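You operate a simulated robot arm through the tools that you are given. There is no shell and no other tool. Be economical: measure what you need, move in short steps, check, and stop when the job is done.

The job below is to be done with a simulated robot arm. You get a single attempt, and the scene is never put back.

TASK
Fetch the foam cartridge from the top of the black table and stand it on top of the grey grease tin there.

It is judged by the outcome, as a careful person would: the job done as asked, and still so three seconds after it is handed in. It fails if anything else is knocked over, pushed out of place, dropped, spilled or broken.

THE ROBOT
A 6-joint arm with a two-finger parallel gripper, fixed in place. Base frame: the origin is at the foot of the arm, x ahead of it, y to its left, z up; the work surface is at about z = 0. Readings come in mm, rad, newtons and seconds.
With the tool pointing down near the work surface it reaches from about 160 to 420 mm from the base axis. Its first joint turns from -1.152 to 1.152 rad. Payload 1.57 kg.
Tool frame: the origin (TCP) lies between the finger pads and is the grasp point; the fingertips stand 30 mm ahead of it; z points along the fingers, y is the line along which they close. The gripper opens to 80 mm. The fingers are 17 mm wide and 12 mm thick; the gripper's body (40 by 82 mm) begins 80 mm behind the TCP.
Orientation is that of the tool frame in the base frame, as a unit quaternion [w, x, y, z]. With the fingers straight down and closing along the base's y, the tool's x points along the base's -x, its y along +y and its z along -z.

THE INTERFACE
- The arm moves only by the tool play_rows. Its argument "deltas" is a list of rows, each an object (a shift or turn left out is 0, a gripper value left out holds the last) with "xyz": the shift along the base's x, y, z in units of 40 mm (1.0 is 40 mm), a list of three; "delta_rot": the turn, a rotation vector about the base's x, y, z in units of 5 degrees (1.0 is 5 degrees), a list of three; "grip": the finger opening in mm, from 0 to 80. In form: [{"xyz": [x, y, z], "delta_rot": [ax, ay, az], "grip": grip}, ...]. A call has 1 to 20 rows; each row shifts and turns the commanded pose from where the row before left it. A call with a number of a shift or a turn outside -1 to 1 is refused whole. Rows are played at 5 a second. More than 50 mm and 0.15 rad between two rows, or a gripper value outside its range, and nothing of the call is played. Where a pose cannot be reached the arm comes as near as it can. A force on the tool above 40 N (or 10 N above the force at the start of the call, whichever is more), or a blocked arm, ends the call early, and 0.2 s more pass. The fingers move at their own pace (about 153 mm/s each) and stop on an object; they squeeze with about 34 N. The grip force told is the motor's: it shows also when the fingers shut on nothing. Time passes only in rows, and 0.2 s behind the last, so rows that do not move let the fingers close. The reply holds the time, the measured pose of the TCP, the force on the tool along the base axes, the opening and the grip force, in the units named above and with some noise.
- Cameras (640 x 400 px; columns grow to the right, rows downward): "scene" is fixed at [50.6, -335.7, 411.3]; the picture's right is [0.78, -0.63, 0.00], its down [-0.44, -0.54, -0.72] and it looks along [0.45, 0.56, -0.70] (base axes); focal length 245 px, centre (320, 200). "wrist" rides on the gripper at [72, -7, -122] in the tool frame; the picture's right is [0.09, 1.00, 0.00], its down [-0.84, 0.08, -0.54] and it looks along [-0.54, 0.05, 0.84] (tool axes); focal length 238 px, centre (320, 200). There is no depth. A picture from a camera that has moved, and an enlarged one, comes with that camera's place and axes in the base frame and with its lens.
- camera(camera): a new picture of that camera. The clock stands still meanwhile.
- enlarge(camera, box): a new picture of the part [left, top, right, bottom] of that camera's present view, enlarged. The clock stands still meanwhile.
- job_done(): hands the job in; it is judged then, once.

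Work in short steps. Places have to be worked out from the pictures, the camera data and where the tool is seen: move nearer, look again, correct. Check each grasp and each placing, and mend what went wrong. You have 90 turns and 46 pictures in all, those below and enlarged ones among them. Open the gripper and draw the arm clear of the work before you hand the job in, unless the task says otherwise; then end with one line.

The tools are called after "Request:" by a JSON object that holds its "name" and its "arguments". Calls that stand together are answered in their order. play_rows: Moves the arm, as the interface text tells. Its arguments: {"type":"object","properties":{"deltas":{"type":"array","items":{"type":"object","properties":{"xyz":{"type":"array","items":{"type":"number"}},"delta_rot":{"type":"array","items":{"type":"number"}},"grip":{"type":"number"}}}}},"required":["deltas"]} The other tools are called the same way: camera (camera) takes a picture; enlarge (camera, box) takes an enlarged picture of a part of a camera's view; job_done () hands the job in.

At the start:

```text
clock: 0.0
tcp_pos: [273.8, 62.7, 220.0]
tcp_rot: [0.0, 0.0, 1.0, 0.0]
ft_force: [-0.4, 0.1, -0.4]
width: 79.9
finger_force: 0.1
```

scene: 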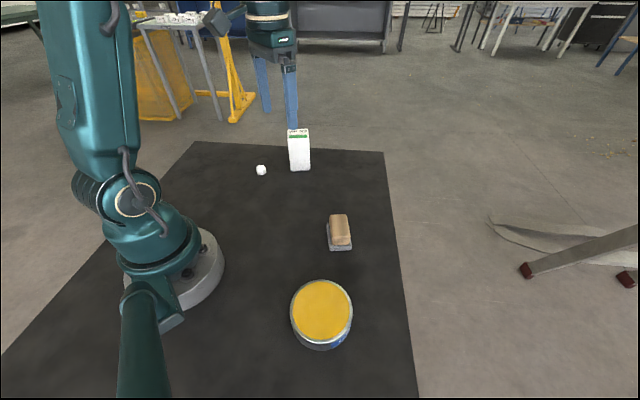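
wrist: 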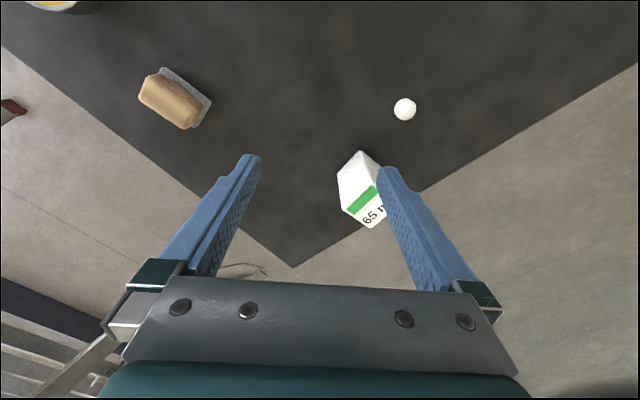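

I see a white carton, a small white item, a brush-like block and a tin with a yellow top. I'll enlarge to identify them.

Request:
{"name": "enlarge", "arguments": {"camera": "scene", "box": [240, 110, 360, 185]}}

Request:
{"name": "enlarge", "arguments": {"camera": "scene", "box": [260, 200, 400, 360]}}

Request:
{"name": "enlarge", "arguments": {"camera": "wrist", "box": [320, 80, 440, 240]}}

```text
5.33 times, centred on (300, 148) of scene
camera zoom: at [50.6, -335.7, 411.3], right [0.78, -0.63, 0.0], down [-0.44, -0.54, -0.72], along [0.45, 0.56, -0.7], focal length 1306 px, centre (427, 480)
```

zoom: 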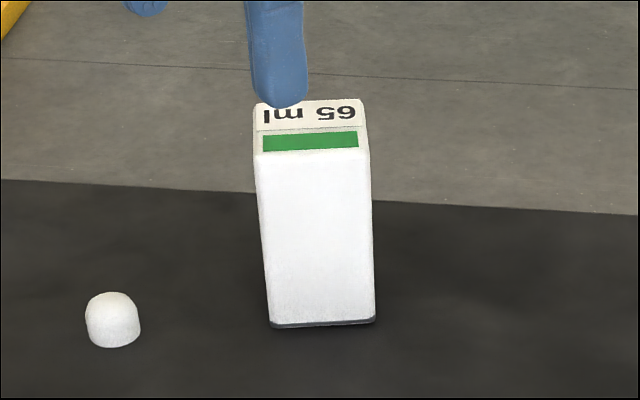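

```text
2.50 times, centred on (330, 280) of scene
camera zoom: at [50.6, -335.7, 411.3], right [0.78, -0.63, 0.0], down [-0.44, -0.54, -0.72], along [0.45, 0.56, -0.7], focal length 612 px, centre (295, 0)
```

zoom: 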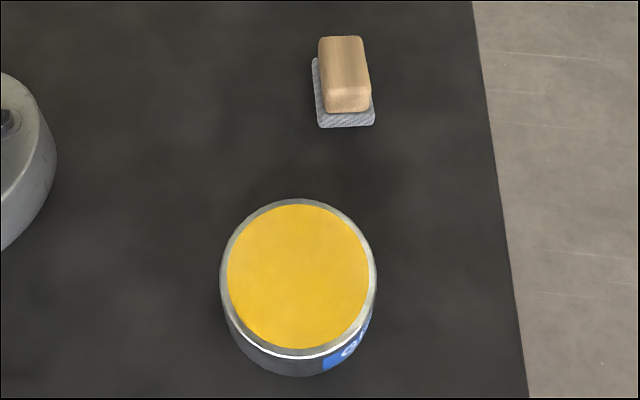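

```text
2.50 times, centred on (380, 160) of wrist
camera zoom: at [200.9, 56.0, 341.6], right [-0.09, 1.0, 0.0], down [0.84, 0.08, 0.54], along [0.54, 0.05, -0.84], focal length 596 px, centre (170, 300)
```

zoom: 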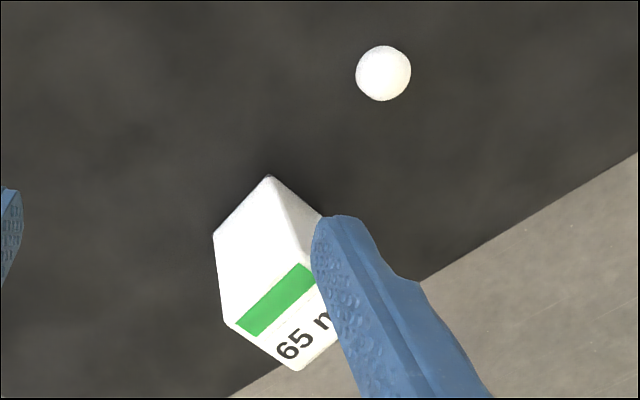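

The 65 ml carton is the foam cartridge: about 53×48×100 mm, centre near (358,135), turned about -34°. The tin is near (143,-222), about 37 mm high. I'll move above the cartridge with the fingers turned to match, then look.

Request:
{"name": "play_rows", "arguments": {"deltas": [{"xyz": [0.3, 0.258, 0], "delta_rot": [0, 0, -0.97], "grip": 80}, {"xyz": [0.3, 0.258, 0], "delta_rot": [0, 0, -0.97]}, {"xyz": [0.3, 0.258, 0], "delta_rot": [0, 0, -0.97]}, {"xyz": [0.3, 0.258, 0], "delta_rot": [0, 0, -0.97]}, {"xyz": [0.3, 0.258, 0], "delta_rot": [0, 0, -0.97]}, {"xyz": [0.3, 0.258, 0], "delta_rot": [0, 0, -0.97]}, {"xyz": [0.3, 0.258, 0], "delta_rot": [0, 0, -0.97]}, {}]}}

Request:
{"name": "camera", "arguments": {"camera": "wrist"}}

Request:
{"name": "camera", "arguments": {"camera": "scene"}}

```text
clock: 1.8
tcp_pos: [341.6, 126.9, 208.8]
tcp_rot: [0.0, 0.293, 0.956, 0.0]
ft_force: [-0.4, -0.2, 0.3]
width: 80.0
finger_force: 0.0
out of reach, approached as far as the arm can: row 6, 7
```

```text
40 pictures are left
camera wrist: at [277.6, 162.1, 330.6], right [0.48, 0.88, 0.0], down [0.74, -0.4, 0.54], along [0.47, -0.26, -0.84], focal length 238 px, centre (320, 200)
```

wrist: 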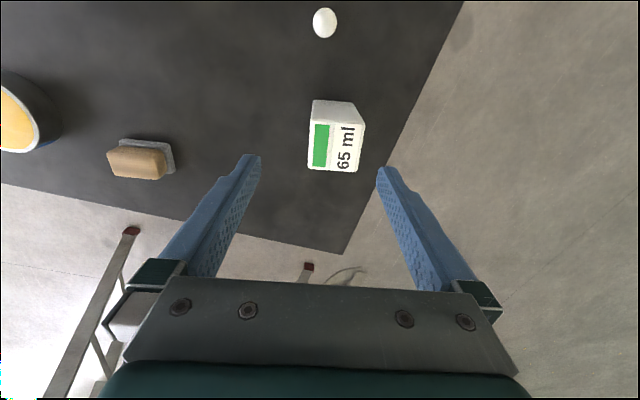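

```text
39 pictures are left
```

scene: 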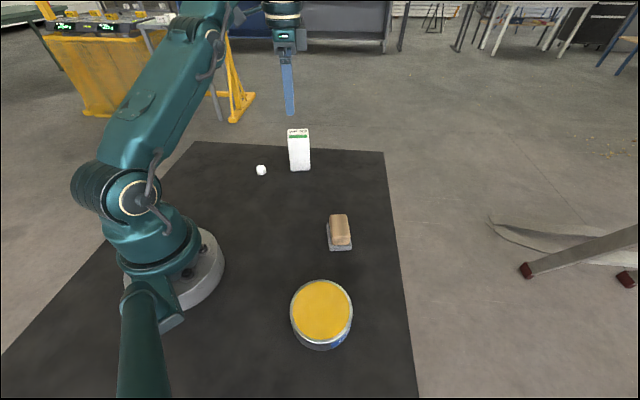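

The wrist view confirms the cartridge centre at (358,135) with its top at about z=100. The arm is clipped by reach at this height, so I'll descend to about z=145 and read the position.

Request:
{"name": "play_rows", "arguments": {"deltas": [{"xyz": [0, 0, -0.8]}, {"xyz": [0, 0, -0.8]}, {}]}}

```text
clock: 2.6
tcp_pos: [339.3, 127.2, 143.1]
tcp_rot: [0.0, 0.291, 0.957, 0.0]
ft_force: [-1.0, 0.0, -0.1]
width: 80.1
finger_force: 0.0
```

Command starts from the clipped pose, at (339,127,143). I'll shift to the cartridge centre at this safe height.

Request:
{"name": "play_rows", "arguments": {"deltas": [{"xyz": [0.235, 0.1, 0]}, {"xyz": [0.235, 0.1, 0]}, {}]}}

Request:
{"name": "camera", "arguments": {"camera": "wrist"}}

Request:
{"name": "enlarge", "arguments": {"camera": "scene", "box": [240, 60, 360, 185]}}

```text
clock: 3.4
tcp_pos: [358.4, 135.3, 145.2]
tcp_rot: [0.0, 0.291, 0.957, 0.0]
ft_force: [0.3, 0.6, 0.5]
width: 80.0
finger_force: 0.0
```

```text
38 pictures are left
camera wrist: at [294.2, 170.0, 266.4], right [0.48, 0.88, 0.0], down [0.74, -0.4, 0.54], along [0.48, -0.26, -0.84], focal length 238 px, centre (320, 200)
```

wrist: 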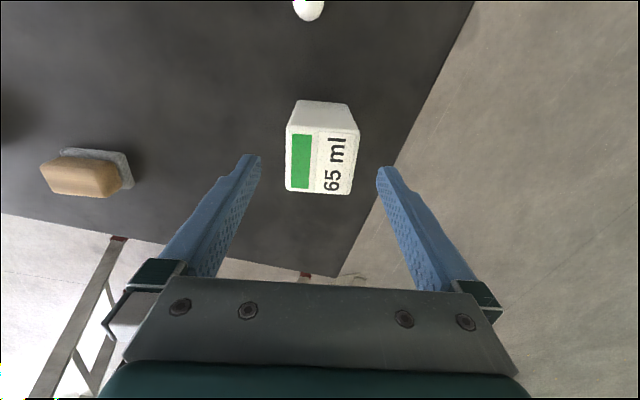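

```text
3.20 times, centred on (300, 122) of scene
camera zoom: at [50.6, -335.7, 411.3], right [0.78, -0.63, 0.0], down [-0.44, -0.54, -0.72], along [0.45, 0.56, -0.7], focal length 784 px, centre (384, 448)
```

zoom: 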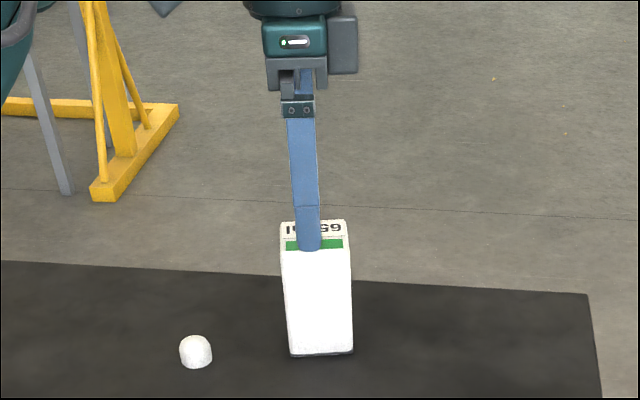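

The tool is centred over the cartridge, with the fingers straddling its 48 mm side. I'll descend to z≈62 with the fingers open.

Request:
{"name": "play_rows", "arguments": {"deltas": [{"xyz": [0, 0, -0.52]}, {"xyz": [0, 0, -0.52]}, {"xyz": [0, 0, -0.52]}, {"xyz": [0, 0, -0.52]}, {}]}}

Request:
{"name": "camera", "arguments": {"camera": "wrist"}}

```text
clock: 4.6
tcp_pos: [359.2, 135.0, 62.1]
tcp_rot: [0.0, 0.292, 0.956, 0.0]
ft_force: [-0.1, 0.0, 0.3]
width: 79.9
finger_force: 0.1
```

```text
36 pictures are left
camera wrist: at [295.5, 169.4, 183.8], right [0.48, 0.88, 0.0], down [0.74, -0.4, 0.54], along [0.48, -0.26, -0.84], focal length 238 px, centre (320, 200)
```

wrist: 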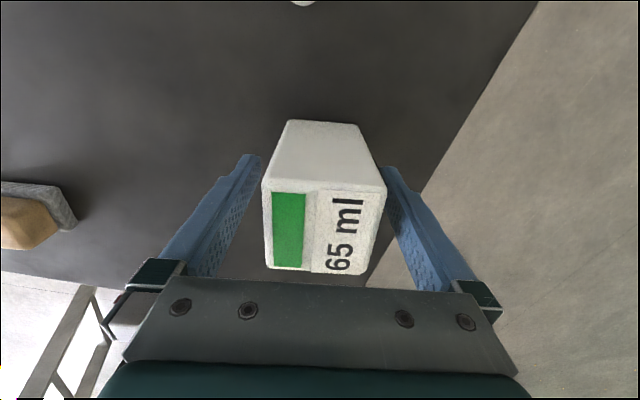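

The fingers are either side of the cartridge. I'll close in steps to avoid crushing it.

Request:
{"name": "play_rows", "arguments": {"deltas": [{"grip": 60}, {"grip": 52}, {"grip": 48}, {"grip": 46}, {}, {}]}}

```text
clock: 6.0
tcp_pos: [359.2, 133.9, 63.2]
tcp_rot: [0.0, 0.291, 0.957, -0.001]
ft_force: [-0.8, 0.7, -0.1]
width: 53.9
finger_force: 33.7
```

Firm grip at 53.9 mm. I'll lift and check.

Request:
{"name": "play_rows", "arguments": {"deltas": [{"xyz": [0, 0, 0.3], "grip": 46}, {"xyz": [0, 0, 0.5]}, {"xyz": [0, 0, 0.6]}, {}]}}

Request:
{"name": "camera", "arguments": {"camera": "wrist"}}

Request:
{"name": "enlarge", "arguments": {"camera": "scene", "box": [240, 60, 360, 185]}}

```text
clock: 7.0
tcp_pos: [357.6, 135.8, 118.3]
tcp_rot: [0.0, 0.292, 0.957, 0.0]
ft_force: [0.9, 0.5, -0.8]
width: 53.3
finger_force: 34.4
```

```text
35 pictures are left
camera wrist: at [295.3, 169.4, 240.7], right [0.48, 0.88, 0.0], down [0.74, -0.4, 0.54], along [0.48, -0.26, -0.84], focal length 238 px, centre (320, 200)
```

wrist: 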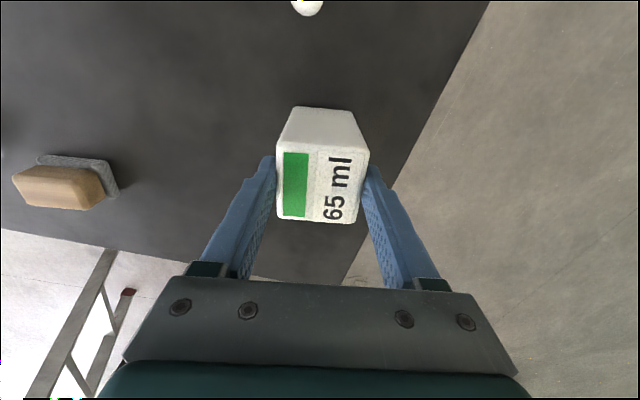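

```text
3.20 times, centred on (300, 122) of scene
camera zoom: at [50.6, -335.7, 411.3], right [0.78, -0.63, 0.0], down [-0.44, -0.54, -0.72], along [0.45, 0.56, -0.7], focal length 784 px, centre (384, 448)
```

zoom: 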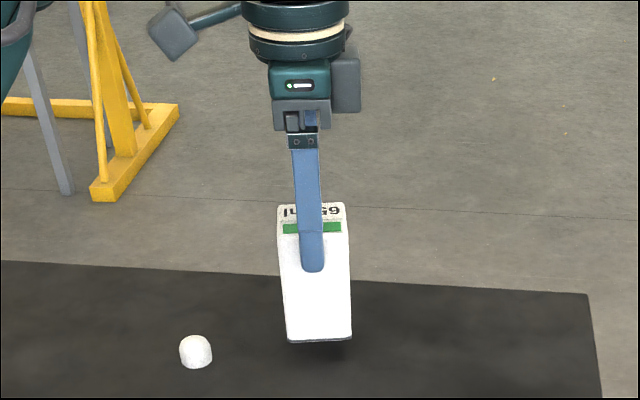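

The cartridge slipped in the fingers: its bottom is only about 15 mm off the table though I raised 56 mm. I'll set it back gently before it drops.

Request:
{"name": "play_rows", "arguments": {"deltas": [{"xyz": [0, 0, -0.2]}, {"xyz": [0, 0, -0.1]}, {}]}}

Request:
{"name": "enlarge", "arguments": {"camera": "scene", "box": [240, 60, 360, 185]}}

Request:
{"name": "camera", "arguments": {"camera": "wrist"}}

```text
clock: 7.8
tcp_pos: [359.4, 135.8, 107.4]
tcp_rot: [-0.001, 0.292, 0.957, 0.0]
ft_force: [0.5, -0.3, -0.8]
width: 53.4
finger_force: 34.1
```

```text
3.20 times, centred on (300, 122) of scene
camera zoom: at [50.6, -335.7, 411.3], right [0.78, -0.63, 0.0], down [-0.44, -0.54, -0.72], along [0.45, 0.56, -0.7], focal length 784 px, centre (384, 448)
```

zoom: 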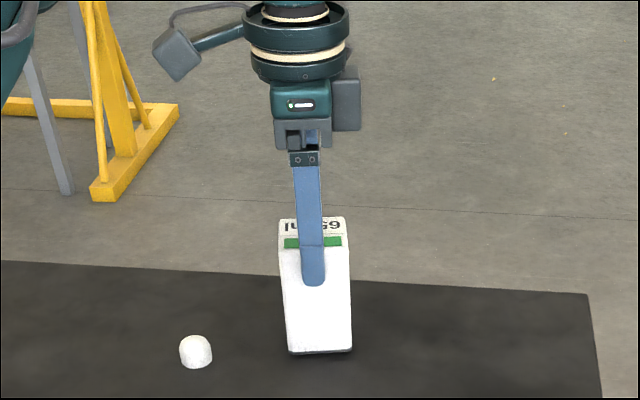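

```text
32 pictures are left
camera wrist: at [295.4, 169.7, 228.2], right [0.48, 0.88, 0.0], down [0.74, -0.4, 0.54], along [0.48, -0.26, -0.84], focal length 238 px, centre (320, 200)
```

wrist: 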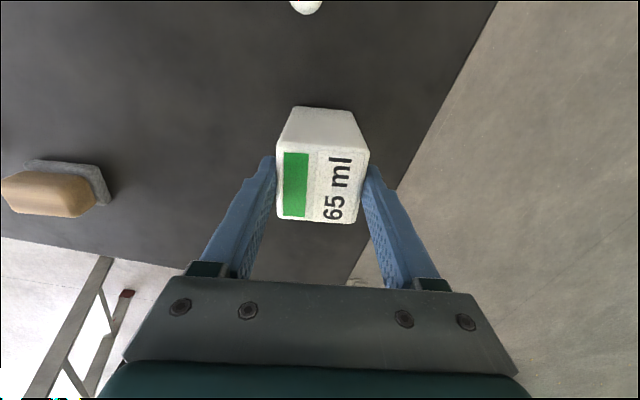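

It's still held without further slipping, with its bottom about 3 mm up. I'll lower it the rest, release, and regrasp lower.

Request:
{"name": "play_rows", "arguments": {"deltas": [{"xyz": [0, 0, -0.05]}, {"xyz": [0, 0, -0.04]}, {}]}}

Request:
{"name": "enlarge", "arguments": {"camera": "scene", "box": [270, 140, 330, 180]}}

```text
clock: 8.6
tcp_pos: [359.7, 135.7, 103.7]
tcp_rot: [0.0, 0.292, 0.956, 0.001]
ft_force: [-4.6, 0.5, 20.2]
width: 53.6
finger_force: 33.5
```

```text
10.00 times, centred on (300, 160) of scene
camera zoom: at [50.5, -335.7, 411.3], right [0.78, -0.63, 0.0], down [-0.44, -0.54, -0.72], along [0.45, 0.56, -0.7], focal length 2450 px, centre (520, 600)
```

zoom: 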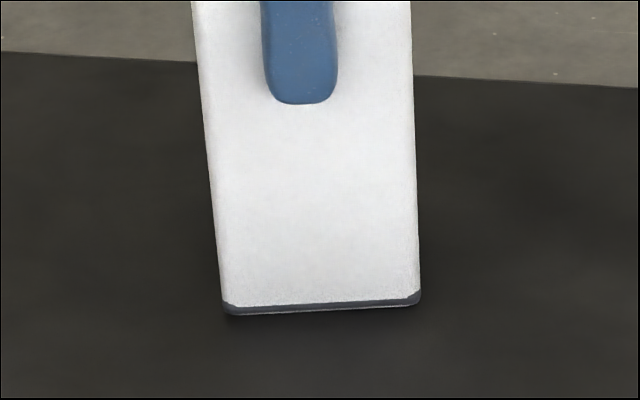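

It's on the table (20 N contact). I'll open, descend slowly around it to z≈60, and close again.

Request:
{"name": "play_rows", "arguments": {"deltas": [{"xyz": [0, 0, 0.03]}, {"grip": 58}, {"grip": 80}, {}, {"xyz": [0, 0, -0.35]}, {"xyz": [0, 0, -0.35]}, {"xyz": [0, 0, -0.35]}, {}]}}

Request:
{"name": "camera", "arguments": {"camera": "wrist"}}

```text
clock: 10.4
tcp_pos: [358.0, 134.8, 62.1]
tcp_rot: [0.001, 0.291, 0.957, 0.0]
ft_force: [0.2, 0.5, -0.3]
width: 80.0
finger_force: 0.0
```

```text
30 pictures are left
camera wrist: at [295.7, 170.0, 183.7], right [0.48, 0.88, 0.0], down [0.74, -0.4, 0.54], along [0.48, -0.26, -0.84], focal length 238 px, centre (320, 200)
```

wrist: 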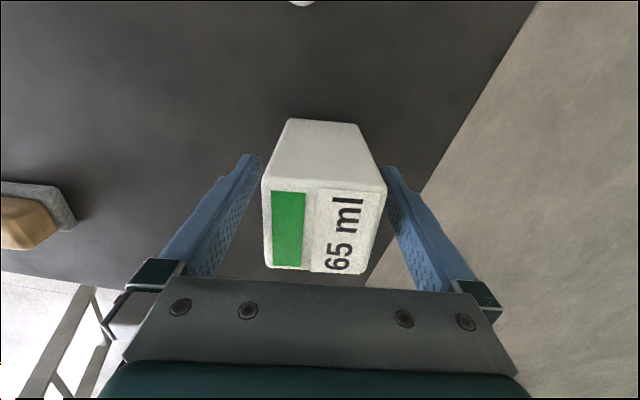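

The cartridge is standing where it was. I'll go down to z≈50, close, and lift only a few mm very slowly to see if it holds.

Request:
{"name": "play_rows", "arguments": {"deltas": [{"xyz": [0, 0, -0.3]}, {"grip": 58}, {"grip": 50}, {"grip": 40}, {}, {}, {}, {"xyz": [0, 0, 0.05]}, {"xyz": [0, 0, 0.05]}, {"xyz": [0, 0, 0.05]}, {"xyz": [0, 0, 0.05]}, {}]}}

Request:
{"name": "camera", "arguments": {"camera": "wrist"}}

Request:
{"name": "enlarge", "arguments": {"camera": "scene", "box": [270, 140, 330, 180]}}

```text
clock: 13.0
tcp_pos: [359.0, 135.5, 57.6]
tcp_rot: [0.0, 0.291, 0.957, 0.0]
ft_force: [-0.8, 0.6, -1.0]
width: 53.6
finger_force: 33.8
```

```text
29 pictures are left
camera wrist: at [296.1, 169.7, 179.9], right [0.48, 0.88, 0.0], down [0.74, -0.4, 0.54], along [0.48, -0.26, -0.84], focal length 238 px, centre (320, 200)
```

wrist: 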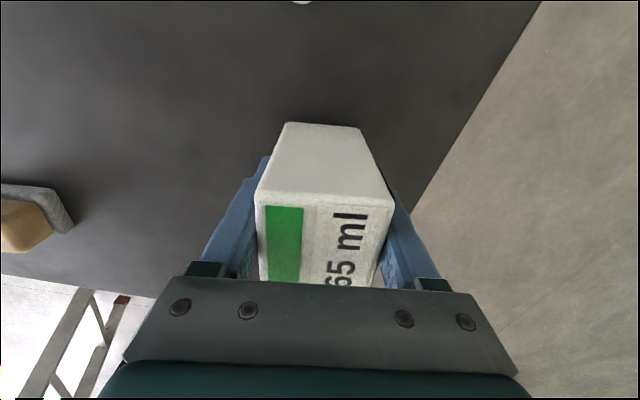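

```text
10.00 times, centred on (300, 160) of scene
camera zoom: at [50.6, -335.7, 411.3], right [0.78, -0.63, 0.0], down [-0.44, -0.54, -0.72], along [0.45, 0.56, -0.7], focal length 2450 px, centre (520, 600)
```

zoom: 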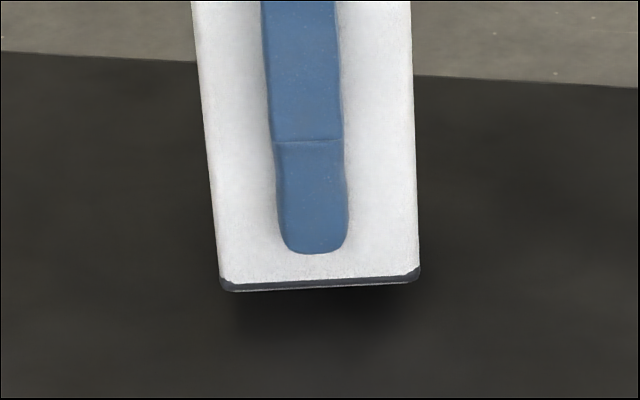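

It lifted about 8 mm with the fingers. I'll continue slowly and check for creep.

Request:
{"name": "play_rows", "arguments": {"deltas": [{}, {}, {}, {"xyz": [0, 0, 0.05]}, {"xyz": [0, 0, 0.1]}, {"xyz": [0, 0, 0.1]}, {"xyz": [0, 0, 0.1]}, {"xyz": [0, 0, 0.1]}, {"xyz": [0, 0, 0.1]}, {"xyz": [0, 0, 0.05]}, {}]}}

Request:
{"name": "camera", "arguments": {"camera": "wrist"}}

```text
clock: 15.4
tcp_pos: [358.0, 135.2, 80.7]
tcp_rot: [0.0, 0.291, 0.957, 0.0]
ft_force: [0.0, 0.1, -1.0]
width: 53.6
finger_force: 33.7
```

```text
27 pictures are left
camera wrist: at [295.3, 170.1, 203.7], right [0.48, 0.88, 0.0], down [0.74, -0.4, 0.54], along [0.48, -0.26, -0.84], focal length 238 px, centre (320, 200)
```

wrist: 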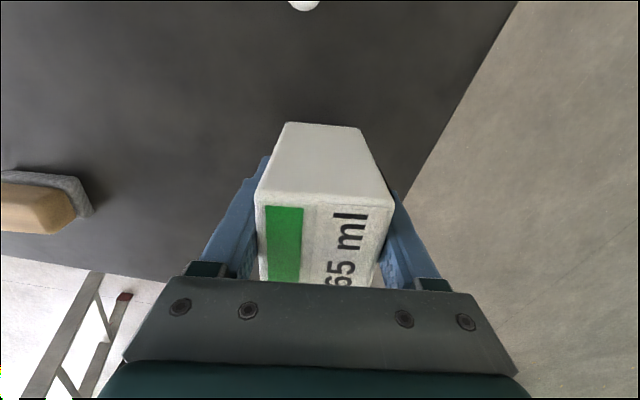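

No creep at a slow pace. I'll raise to z≈130 at the same pace.

Request:
{"name": "play_rows", "arguments": {"deltas": [{"xyz": [0, 0, 0.06]}, {"xyz": [0, 0, 0.1]}, {"xyz": [0, 0, 0.12]}, {"xyz": [0, 0, 0.12]}, {"xyz": [0, 0, 0.12]}, {"xyz": [0, 0, 0.12]}, {"xyz": [0, 0, 0.12]}, {"xyz": [0, 0, 0.12]}, {"xyz": [0, 0, 0.12]}, {"xyz": [0, 0, 0.12]}, {"xyz": [0, 0, 0.08]}, {"xyz": [0, 0, 0.04]}, {}]}}

Request:
{"name": "camera", "arguments": {"camera": "wrist"}}

```text
clock: 18.2
tcp_pos: [358.4, 136.1, 131.7]
tcp_rot: [0.001, 0.292, 0.957, 0.0]
ft_force: [-0.7, -0.7, -2.0]
width: 53.6
finger_force: 34.1
```

```text
26 pictures are left
camera wrist: at [295.3, 171.0, 253.1], right [0.48, 0.88, 0.0], down [0.74, -0.4, 0.54], along [0.48, -0.26, -0.84], focal length 238 px, centre (320, 200)
```

wrist: 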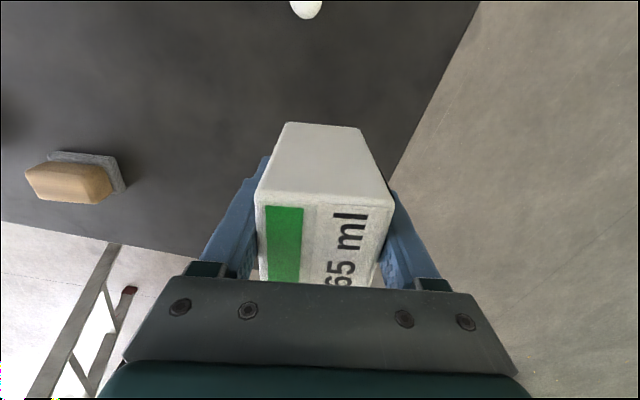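

Holding well. I'll travel the first half toward the tin at modest speed.

Request:
{"name": "play_rows", "arguments": {"deltas": [{"xyz": [-0.06, -0.1, 0]}, {"xyz": [-0.12, -0.2, 0]}, {"xyz": [-0.18, -0.3, 0]}, {"xyz": [-0.18, -0.3, 0]}, {"xyz": [-0.18, -0.3, 0]}, {"xyz": [-0.18, -0.3, 0]}, {"xyz": [-0.18, -0.3, 0]}, {"xyz": [-0.18, -0.3, 0]}, {"xyz": [-0.18, -0.3, 0]}, {"xyz": [-0.18, -0.3, 0]}, {"xyz": [-0.18, -0.3, 0]}, {"xyz": [-0.18, -0.3, 0]}, {"xyz": [-0.18, -0.3, 0]}, {"xyz": [-0.18, -0.3, 0]}, {"xyz": [-0.18, -0.3, 0]}, {"xyz": [-0.12, -0.2, 0]}, {"xyz": [-0.06, -0.1, 0]}, {}]}}

Request:
{"name": "camera", "arguments": {"camera": "wrist"}}

Request:
{"name": "camera", "arguments": {"camera": "scene"}}

```text
clock: 22.0
tcp_pos: [250.9, -44.7, 131.9]
tcp_rot: [0.0, 0.291, 0.957, 0.0]
ft_force: [0.2, -0.9, -0.9]
width: 53.5
finger_force: 34.0
```

```text
25 pictures are left
camera wrist: at [187.4, -10.2, 253.0], right [0.48, 0.88, 0.0], down [0.74, -0.4, 0.54], along [0.48, -0.26, -0.84], focal length 238 px, centre (320, 200)
```

wrist: 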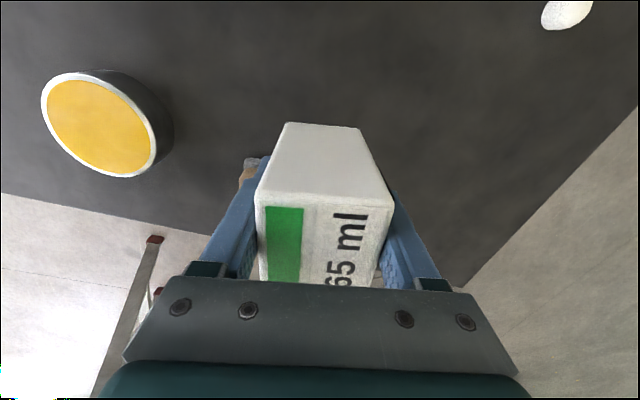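

```text
24 pictures are left
```

scene: 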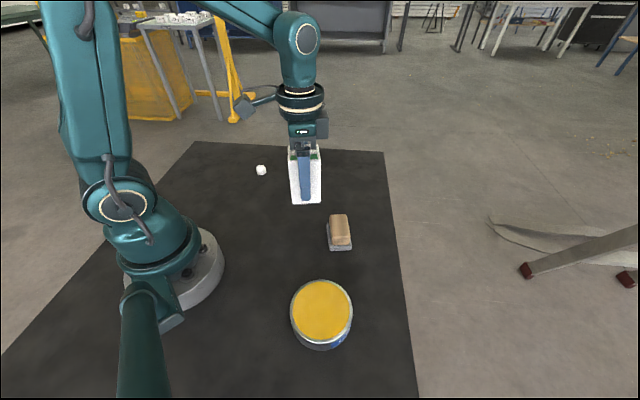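

Combining both cameras, the tin's lid centre is about (144,-220) at z≈33. I'll move over it at the current height (cartridge bottom about 82).

Request:
{"name": "play_rows", "arguments": {"deltas": [{"xyz": [-0.06, -0.1, 0]}, {"xyz": [-0.12, -0.2, 0]}, {"xyz": [-0.18, -0.3, 0]}, {"xyz": [-0.18, -0.3, 0]}, {"xyz": [-0.18, -0.3, 0]}, {"xyz": [-0.18, -0.3, 0]}, {"xyz": [-0.18, -0.3, 0]}, {"xyz": [-0.18, -0.3, 0]}, {"xyz": [-0.18, -0.3, 0]}, {"xyz": [-0.18, -0.3, 0]}, {"xyz": [-0.18, -0.3, 0]}, {"xyz": [-0.18, -0.3, 0]}, {"xyz": [-0.18, -0.3, 0]}, {"xyz": [-0.18, -0.3, 0]}, {"xyz": [-0.15, -0.24, 0]}, {"xyz": [-0.12, -0.16, 0]}, {"xyz": [-0.06, -0.08, 0]}, {}]}}

Request:
{"name": "camera", "arguments": {"camera": "wrist"}}

Request:
{"name": "camera", "arguments": {"camera": "scene"}}

```text
clock: 25.8
tcp_pos: [145.3, -218.5, 131.0]
tcp_rot: [0.0, 0.292, 0.956, 0.0]
ft_force: [0.1, 0.2, -1.1]
width: 53.7
finger_force: 33.7
```

```text
23 pictures are left
camera wrist: at [81.6, -184.9, 252.4], right [0.48, 0.88, 0.0], down [0.74, -0.4, 0.54], along [0.48, -0.26, -0.84], focal length 238 px, centre (320, 200)
```

wrist: 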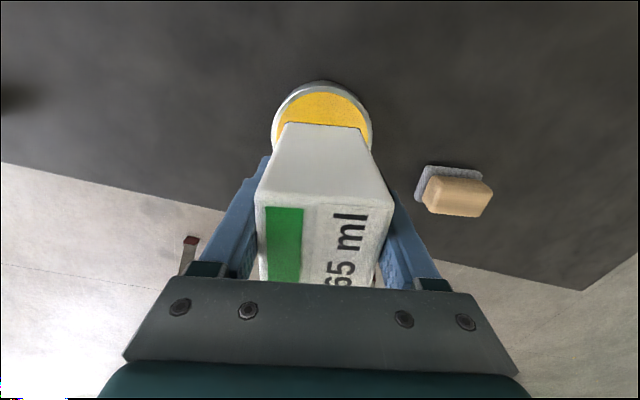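

```text
22 pictures are left
```

scene: 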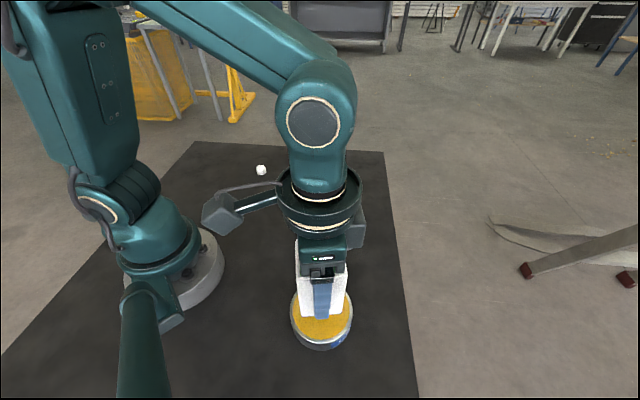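

Well aligned sideways. I'll lower slowly to leave about 10 mm of gap and check the alignment.

Request:
{"name": "play_rows", "arguments": {"deltas": [{"xyz": [0, 0, -0.05]}, {"xyz": [0, 0, -0.1]}, {"xyz": [0, 0, -0.12]}, {"xyz": [0, 0, -0.12]}, {"xyz": [0, 0, -0.12]}, {"xyz": [0, 0, -0.12]}, {"xyz": [0, 0, -0.12]}, {"xyz": [0, 0, -0.1]}, {"xyz": [0, 0, -0.05]}, {}]}}

Request:
{"name": "camera", "arguments": {"camera": "wrist"}}

Request:
{"name": "enlarge", "arguments": {"camera": "scene", "box": [260, 240, 380, 360]}}

```text
clock: 28.0
tcp_pos: [143.7, -220.2, 95.7]
tcp_rot: [0.0, 0.292, 0.956, 0.0]
ft_force: [0.4, -0.4, -1.6]
width: 53.7
finger_force: 34.3
```

```text
21 pictures are left
camera wrist: at [80.8, -185.8, 217.4], right [0.48, 0.88, 0.0], down [0.74, -0.4, 0.54], along [0.48, -0.26, -0.84], focal length 238 px, centre (320, 200)
```

wrist: 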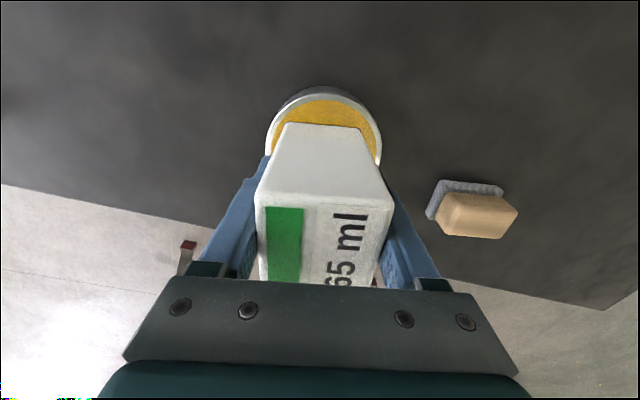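

```text
3.33 times, centred on (320, 300) of scene
camera zoom: at [50.6, -335.7, 411.3], right [0.78, -0.63, 0.0], down [-0.44, -0.54, -0.72], along [0.45, 0.56, -0.7], focal length 816 px, centre (320, -133)
```

zoom: 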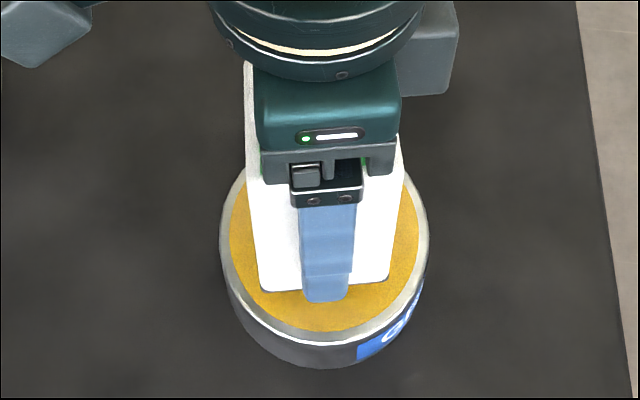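

Centred within the lid. I'll lower in 2 mm steps to contact.

Request:
{"name": "play_rows", "arguments": {"deltas": [{"xyz": [0, 0, -0.05]}, {"xyz": [0, 0, -0.05]}, {"xyz": [0, 0, -0.05]}, {}]}}

```text
clock: 29.0
tcp_pos: [145.5, -219.6, 88.8]
tcp_rot: [0.0, 0.29, 0.957, 0.0]
ft_force: [-0.1, 0.2, -1.2]
width: 53.6
finger_force: 33.8
```

No contact yet; I'll continue in smaller steps.

Request:
{"name": "play_rows", "arguments": {"deltas": [{"xyz": [0, 0, -0.04]}, {"xyz": [0, 0, -0.03]}, {}]}}

Request:
{"name": "enlarge", "arguments": {"camera": "scene", "box": [260, 240, 380, 360]}}

```text
clock: 29.8
tcp_pos: [145.2, -219.5, 86.9]
tcp_rot: [0.0, 0.291, 0.957, 0.0]
ft_force: [0.1, -0.1, -1.1]
width: 54.0
finger_force: 34.4
```

```text
3.33 times, centred on (320, 300) of scene
camera zoom: at [50.6, -335.7, 411.3], right [0.78, -0.63, 0.0], down [-0.44, -0.54, -0.72], along [0.45, 0.56, -0.7], focal length 816 px, centre (320, -133)
```

zoom: 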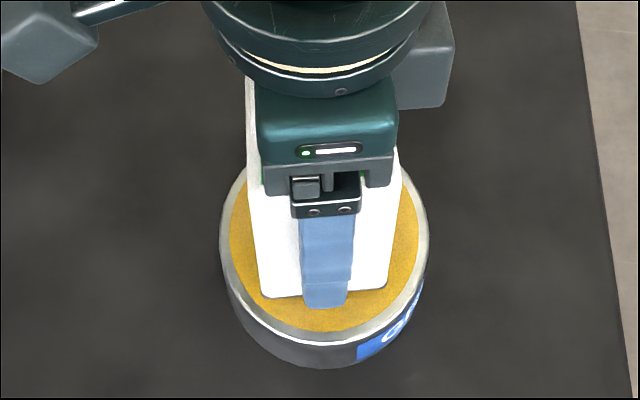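

Still free. Continuing down in about 1 mm steps.

Request:
{"name": "play_rows", "arguments": {"deltas": [{"xyz": [0, 0, -0.03]}, {"xyz": [0, 0, -0.03]}, {}]}}

```text
clock: 30.6
tcp_pos: [144.1, -219.9, 83.6]
tcp_rot: [0.001, 0.291, 0.957, 0.0]
ft_force: [-2.5, 2.5, 20.4]
width: 53.8
finger_force: 34.1
```

Contact at z≈84 (20 N). I'll relieve the pressure slightly, then open.

Request:
{"name": "play_rows", "arguments": {"deltas": [{"xyz": [0, 0, 0.02]}, {}, {"grip": 56}, {"grip": 62}, {"grip": 70}, {"grip": 80}, {}]}}

Request:
{"name": "camera", "arguments": {"camera": "wrist"}}

Request:
{"name": "enlarge", "arguments": {"camera": "scene", "box": [260, 240, 380, 360]}}

```text
clock: 32.2
tcp_pos: [143.1, -219.2, 84.8]
tcp_rot: [0.0, 0.292, 0.956, 0.0]
ft_force: [0.4, 0.4, 0.6]
width: 80.3
finger_force: 0.1
```

```text
18 pictures are left
camera wrist: at [80.9, -185.1, 206.3], right [0.48, 0.88, 0.0], down [0.74, -0.4, 0.54], along [0.48, -0.26, -0.84], focal length 238 px, centre (320, 200)
```

wrist: 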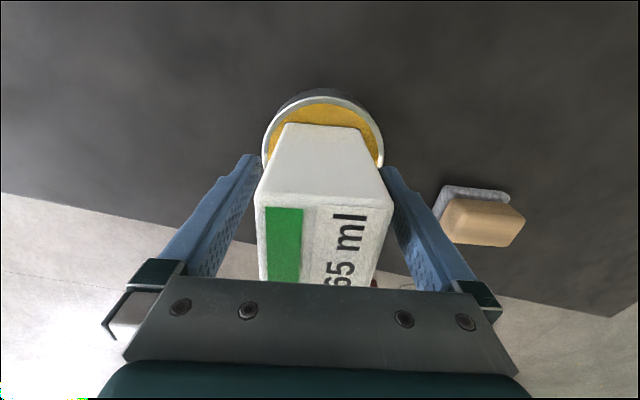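

```text
3.33 times, centred on (320, 300) of scene
camera zoom: at [50.6, -335.7, 411.3], right [0.78, -0.63, 0.0], down [-0.44, -0.54, -0.72], along [0.45, 0.56, -0.7], focal length 816 px, centre (320, -133)
```

zoom: 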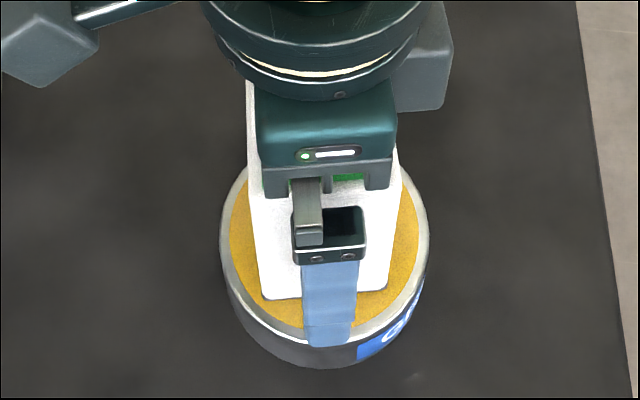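

Released and standing on the lid. I'll rise straight up until clear of it.

Request:
{"name": "play_rows", "arguments": {"deltas": [{"xyz": [0, 0, 0.15]}, {"xyz": [0, 0, 0.3]}, {"xyz": [0, 0, 0.4]}, {"xyz": [0, 0, 0.5]}, {"xyz": [0, 0, 0.5]}, {"xyz": [0, 0, 0.5]}, {"xyz": [0, 0, 0.5]}, {"xyz": [0, 0, 0.4]}, {}]}}

```text
clock: 34.2
tcp_pos: [146.2, -218.6, 215.6]
tcp_rot: [0.0, 0.291, 0.957, 0.0]
ft_force: [0.5, 0.0, 1.0]
width: 79.9
finger_force: 0.1
```

Clear above it. I'll move aside toward the middle and check the scene.

Request:
{"name": "play_rows", "arguments": {"deltas": [{"xyz": [0.3, 0.5, 0]}, {"xyz": [0.3, 0.6, 0]}, {"xyz": [0.3, 0.6, 0]}, {"xyz": [0.3, 0.6, 0]}, {"xyz": [0.3, 0.6, 0]}, {"xyz": [0.3, 0.6, 0]}, {"xyz": [0.2, 0.5, 0]}, {}]}}

Request:
{"name": "camera", "arguments": {"camera": "scene"}}

Request:
{"name": "enlarge", "arguments": {"camera": "scene", "box": [260, 200, 400, 360]}}

```text
clock: 36.0
tcp_pos: [222.8, -59.3, 216.9]
tcp_rot: [0.0, 0.294, 0.956, 0.0]
ft_force: [0.0, 0.4, -0.5]
width: 79.7
finger_force: 0.1
```

```text
16 pictures are left
```

scene: 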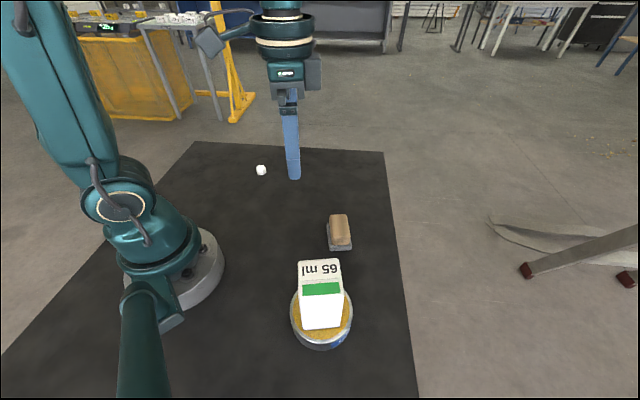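

```text
2.50 times, centred on (330, 280) of scene
camera zoom: at [50.6, -335.7, 411.3], right [0.78, -0.63, 0.0], down [-0.44, -0.54, -0.72], along [0.45, 0.56, -0.7], focal length 612 px, centre (295, 0)
```

zoom: 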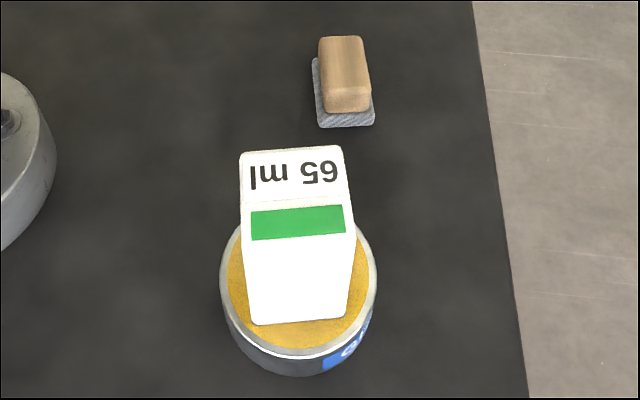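

The cartridge stands upright in the middle of the tin's lid, nothing else has moved, and the arm is clear with the gripper open. I'm handing it in.

Request:
{"name": "job_done", "arguments": {}}

```text
The job is handed in.
```

The foam cartridge is standing upright on top of the grease tin, and nothing else on the table was moved; it slipped in the gripper on the first lift, so I set it back down and regrasped it lower.
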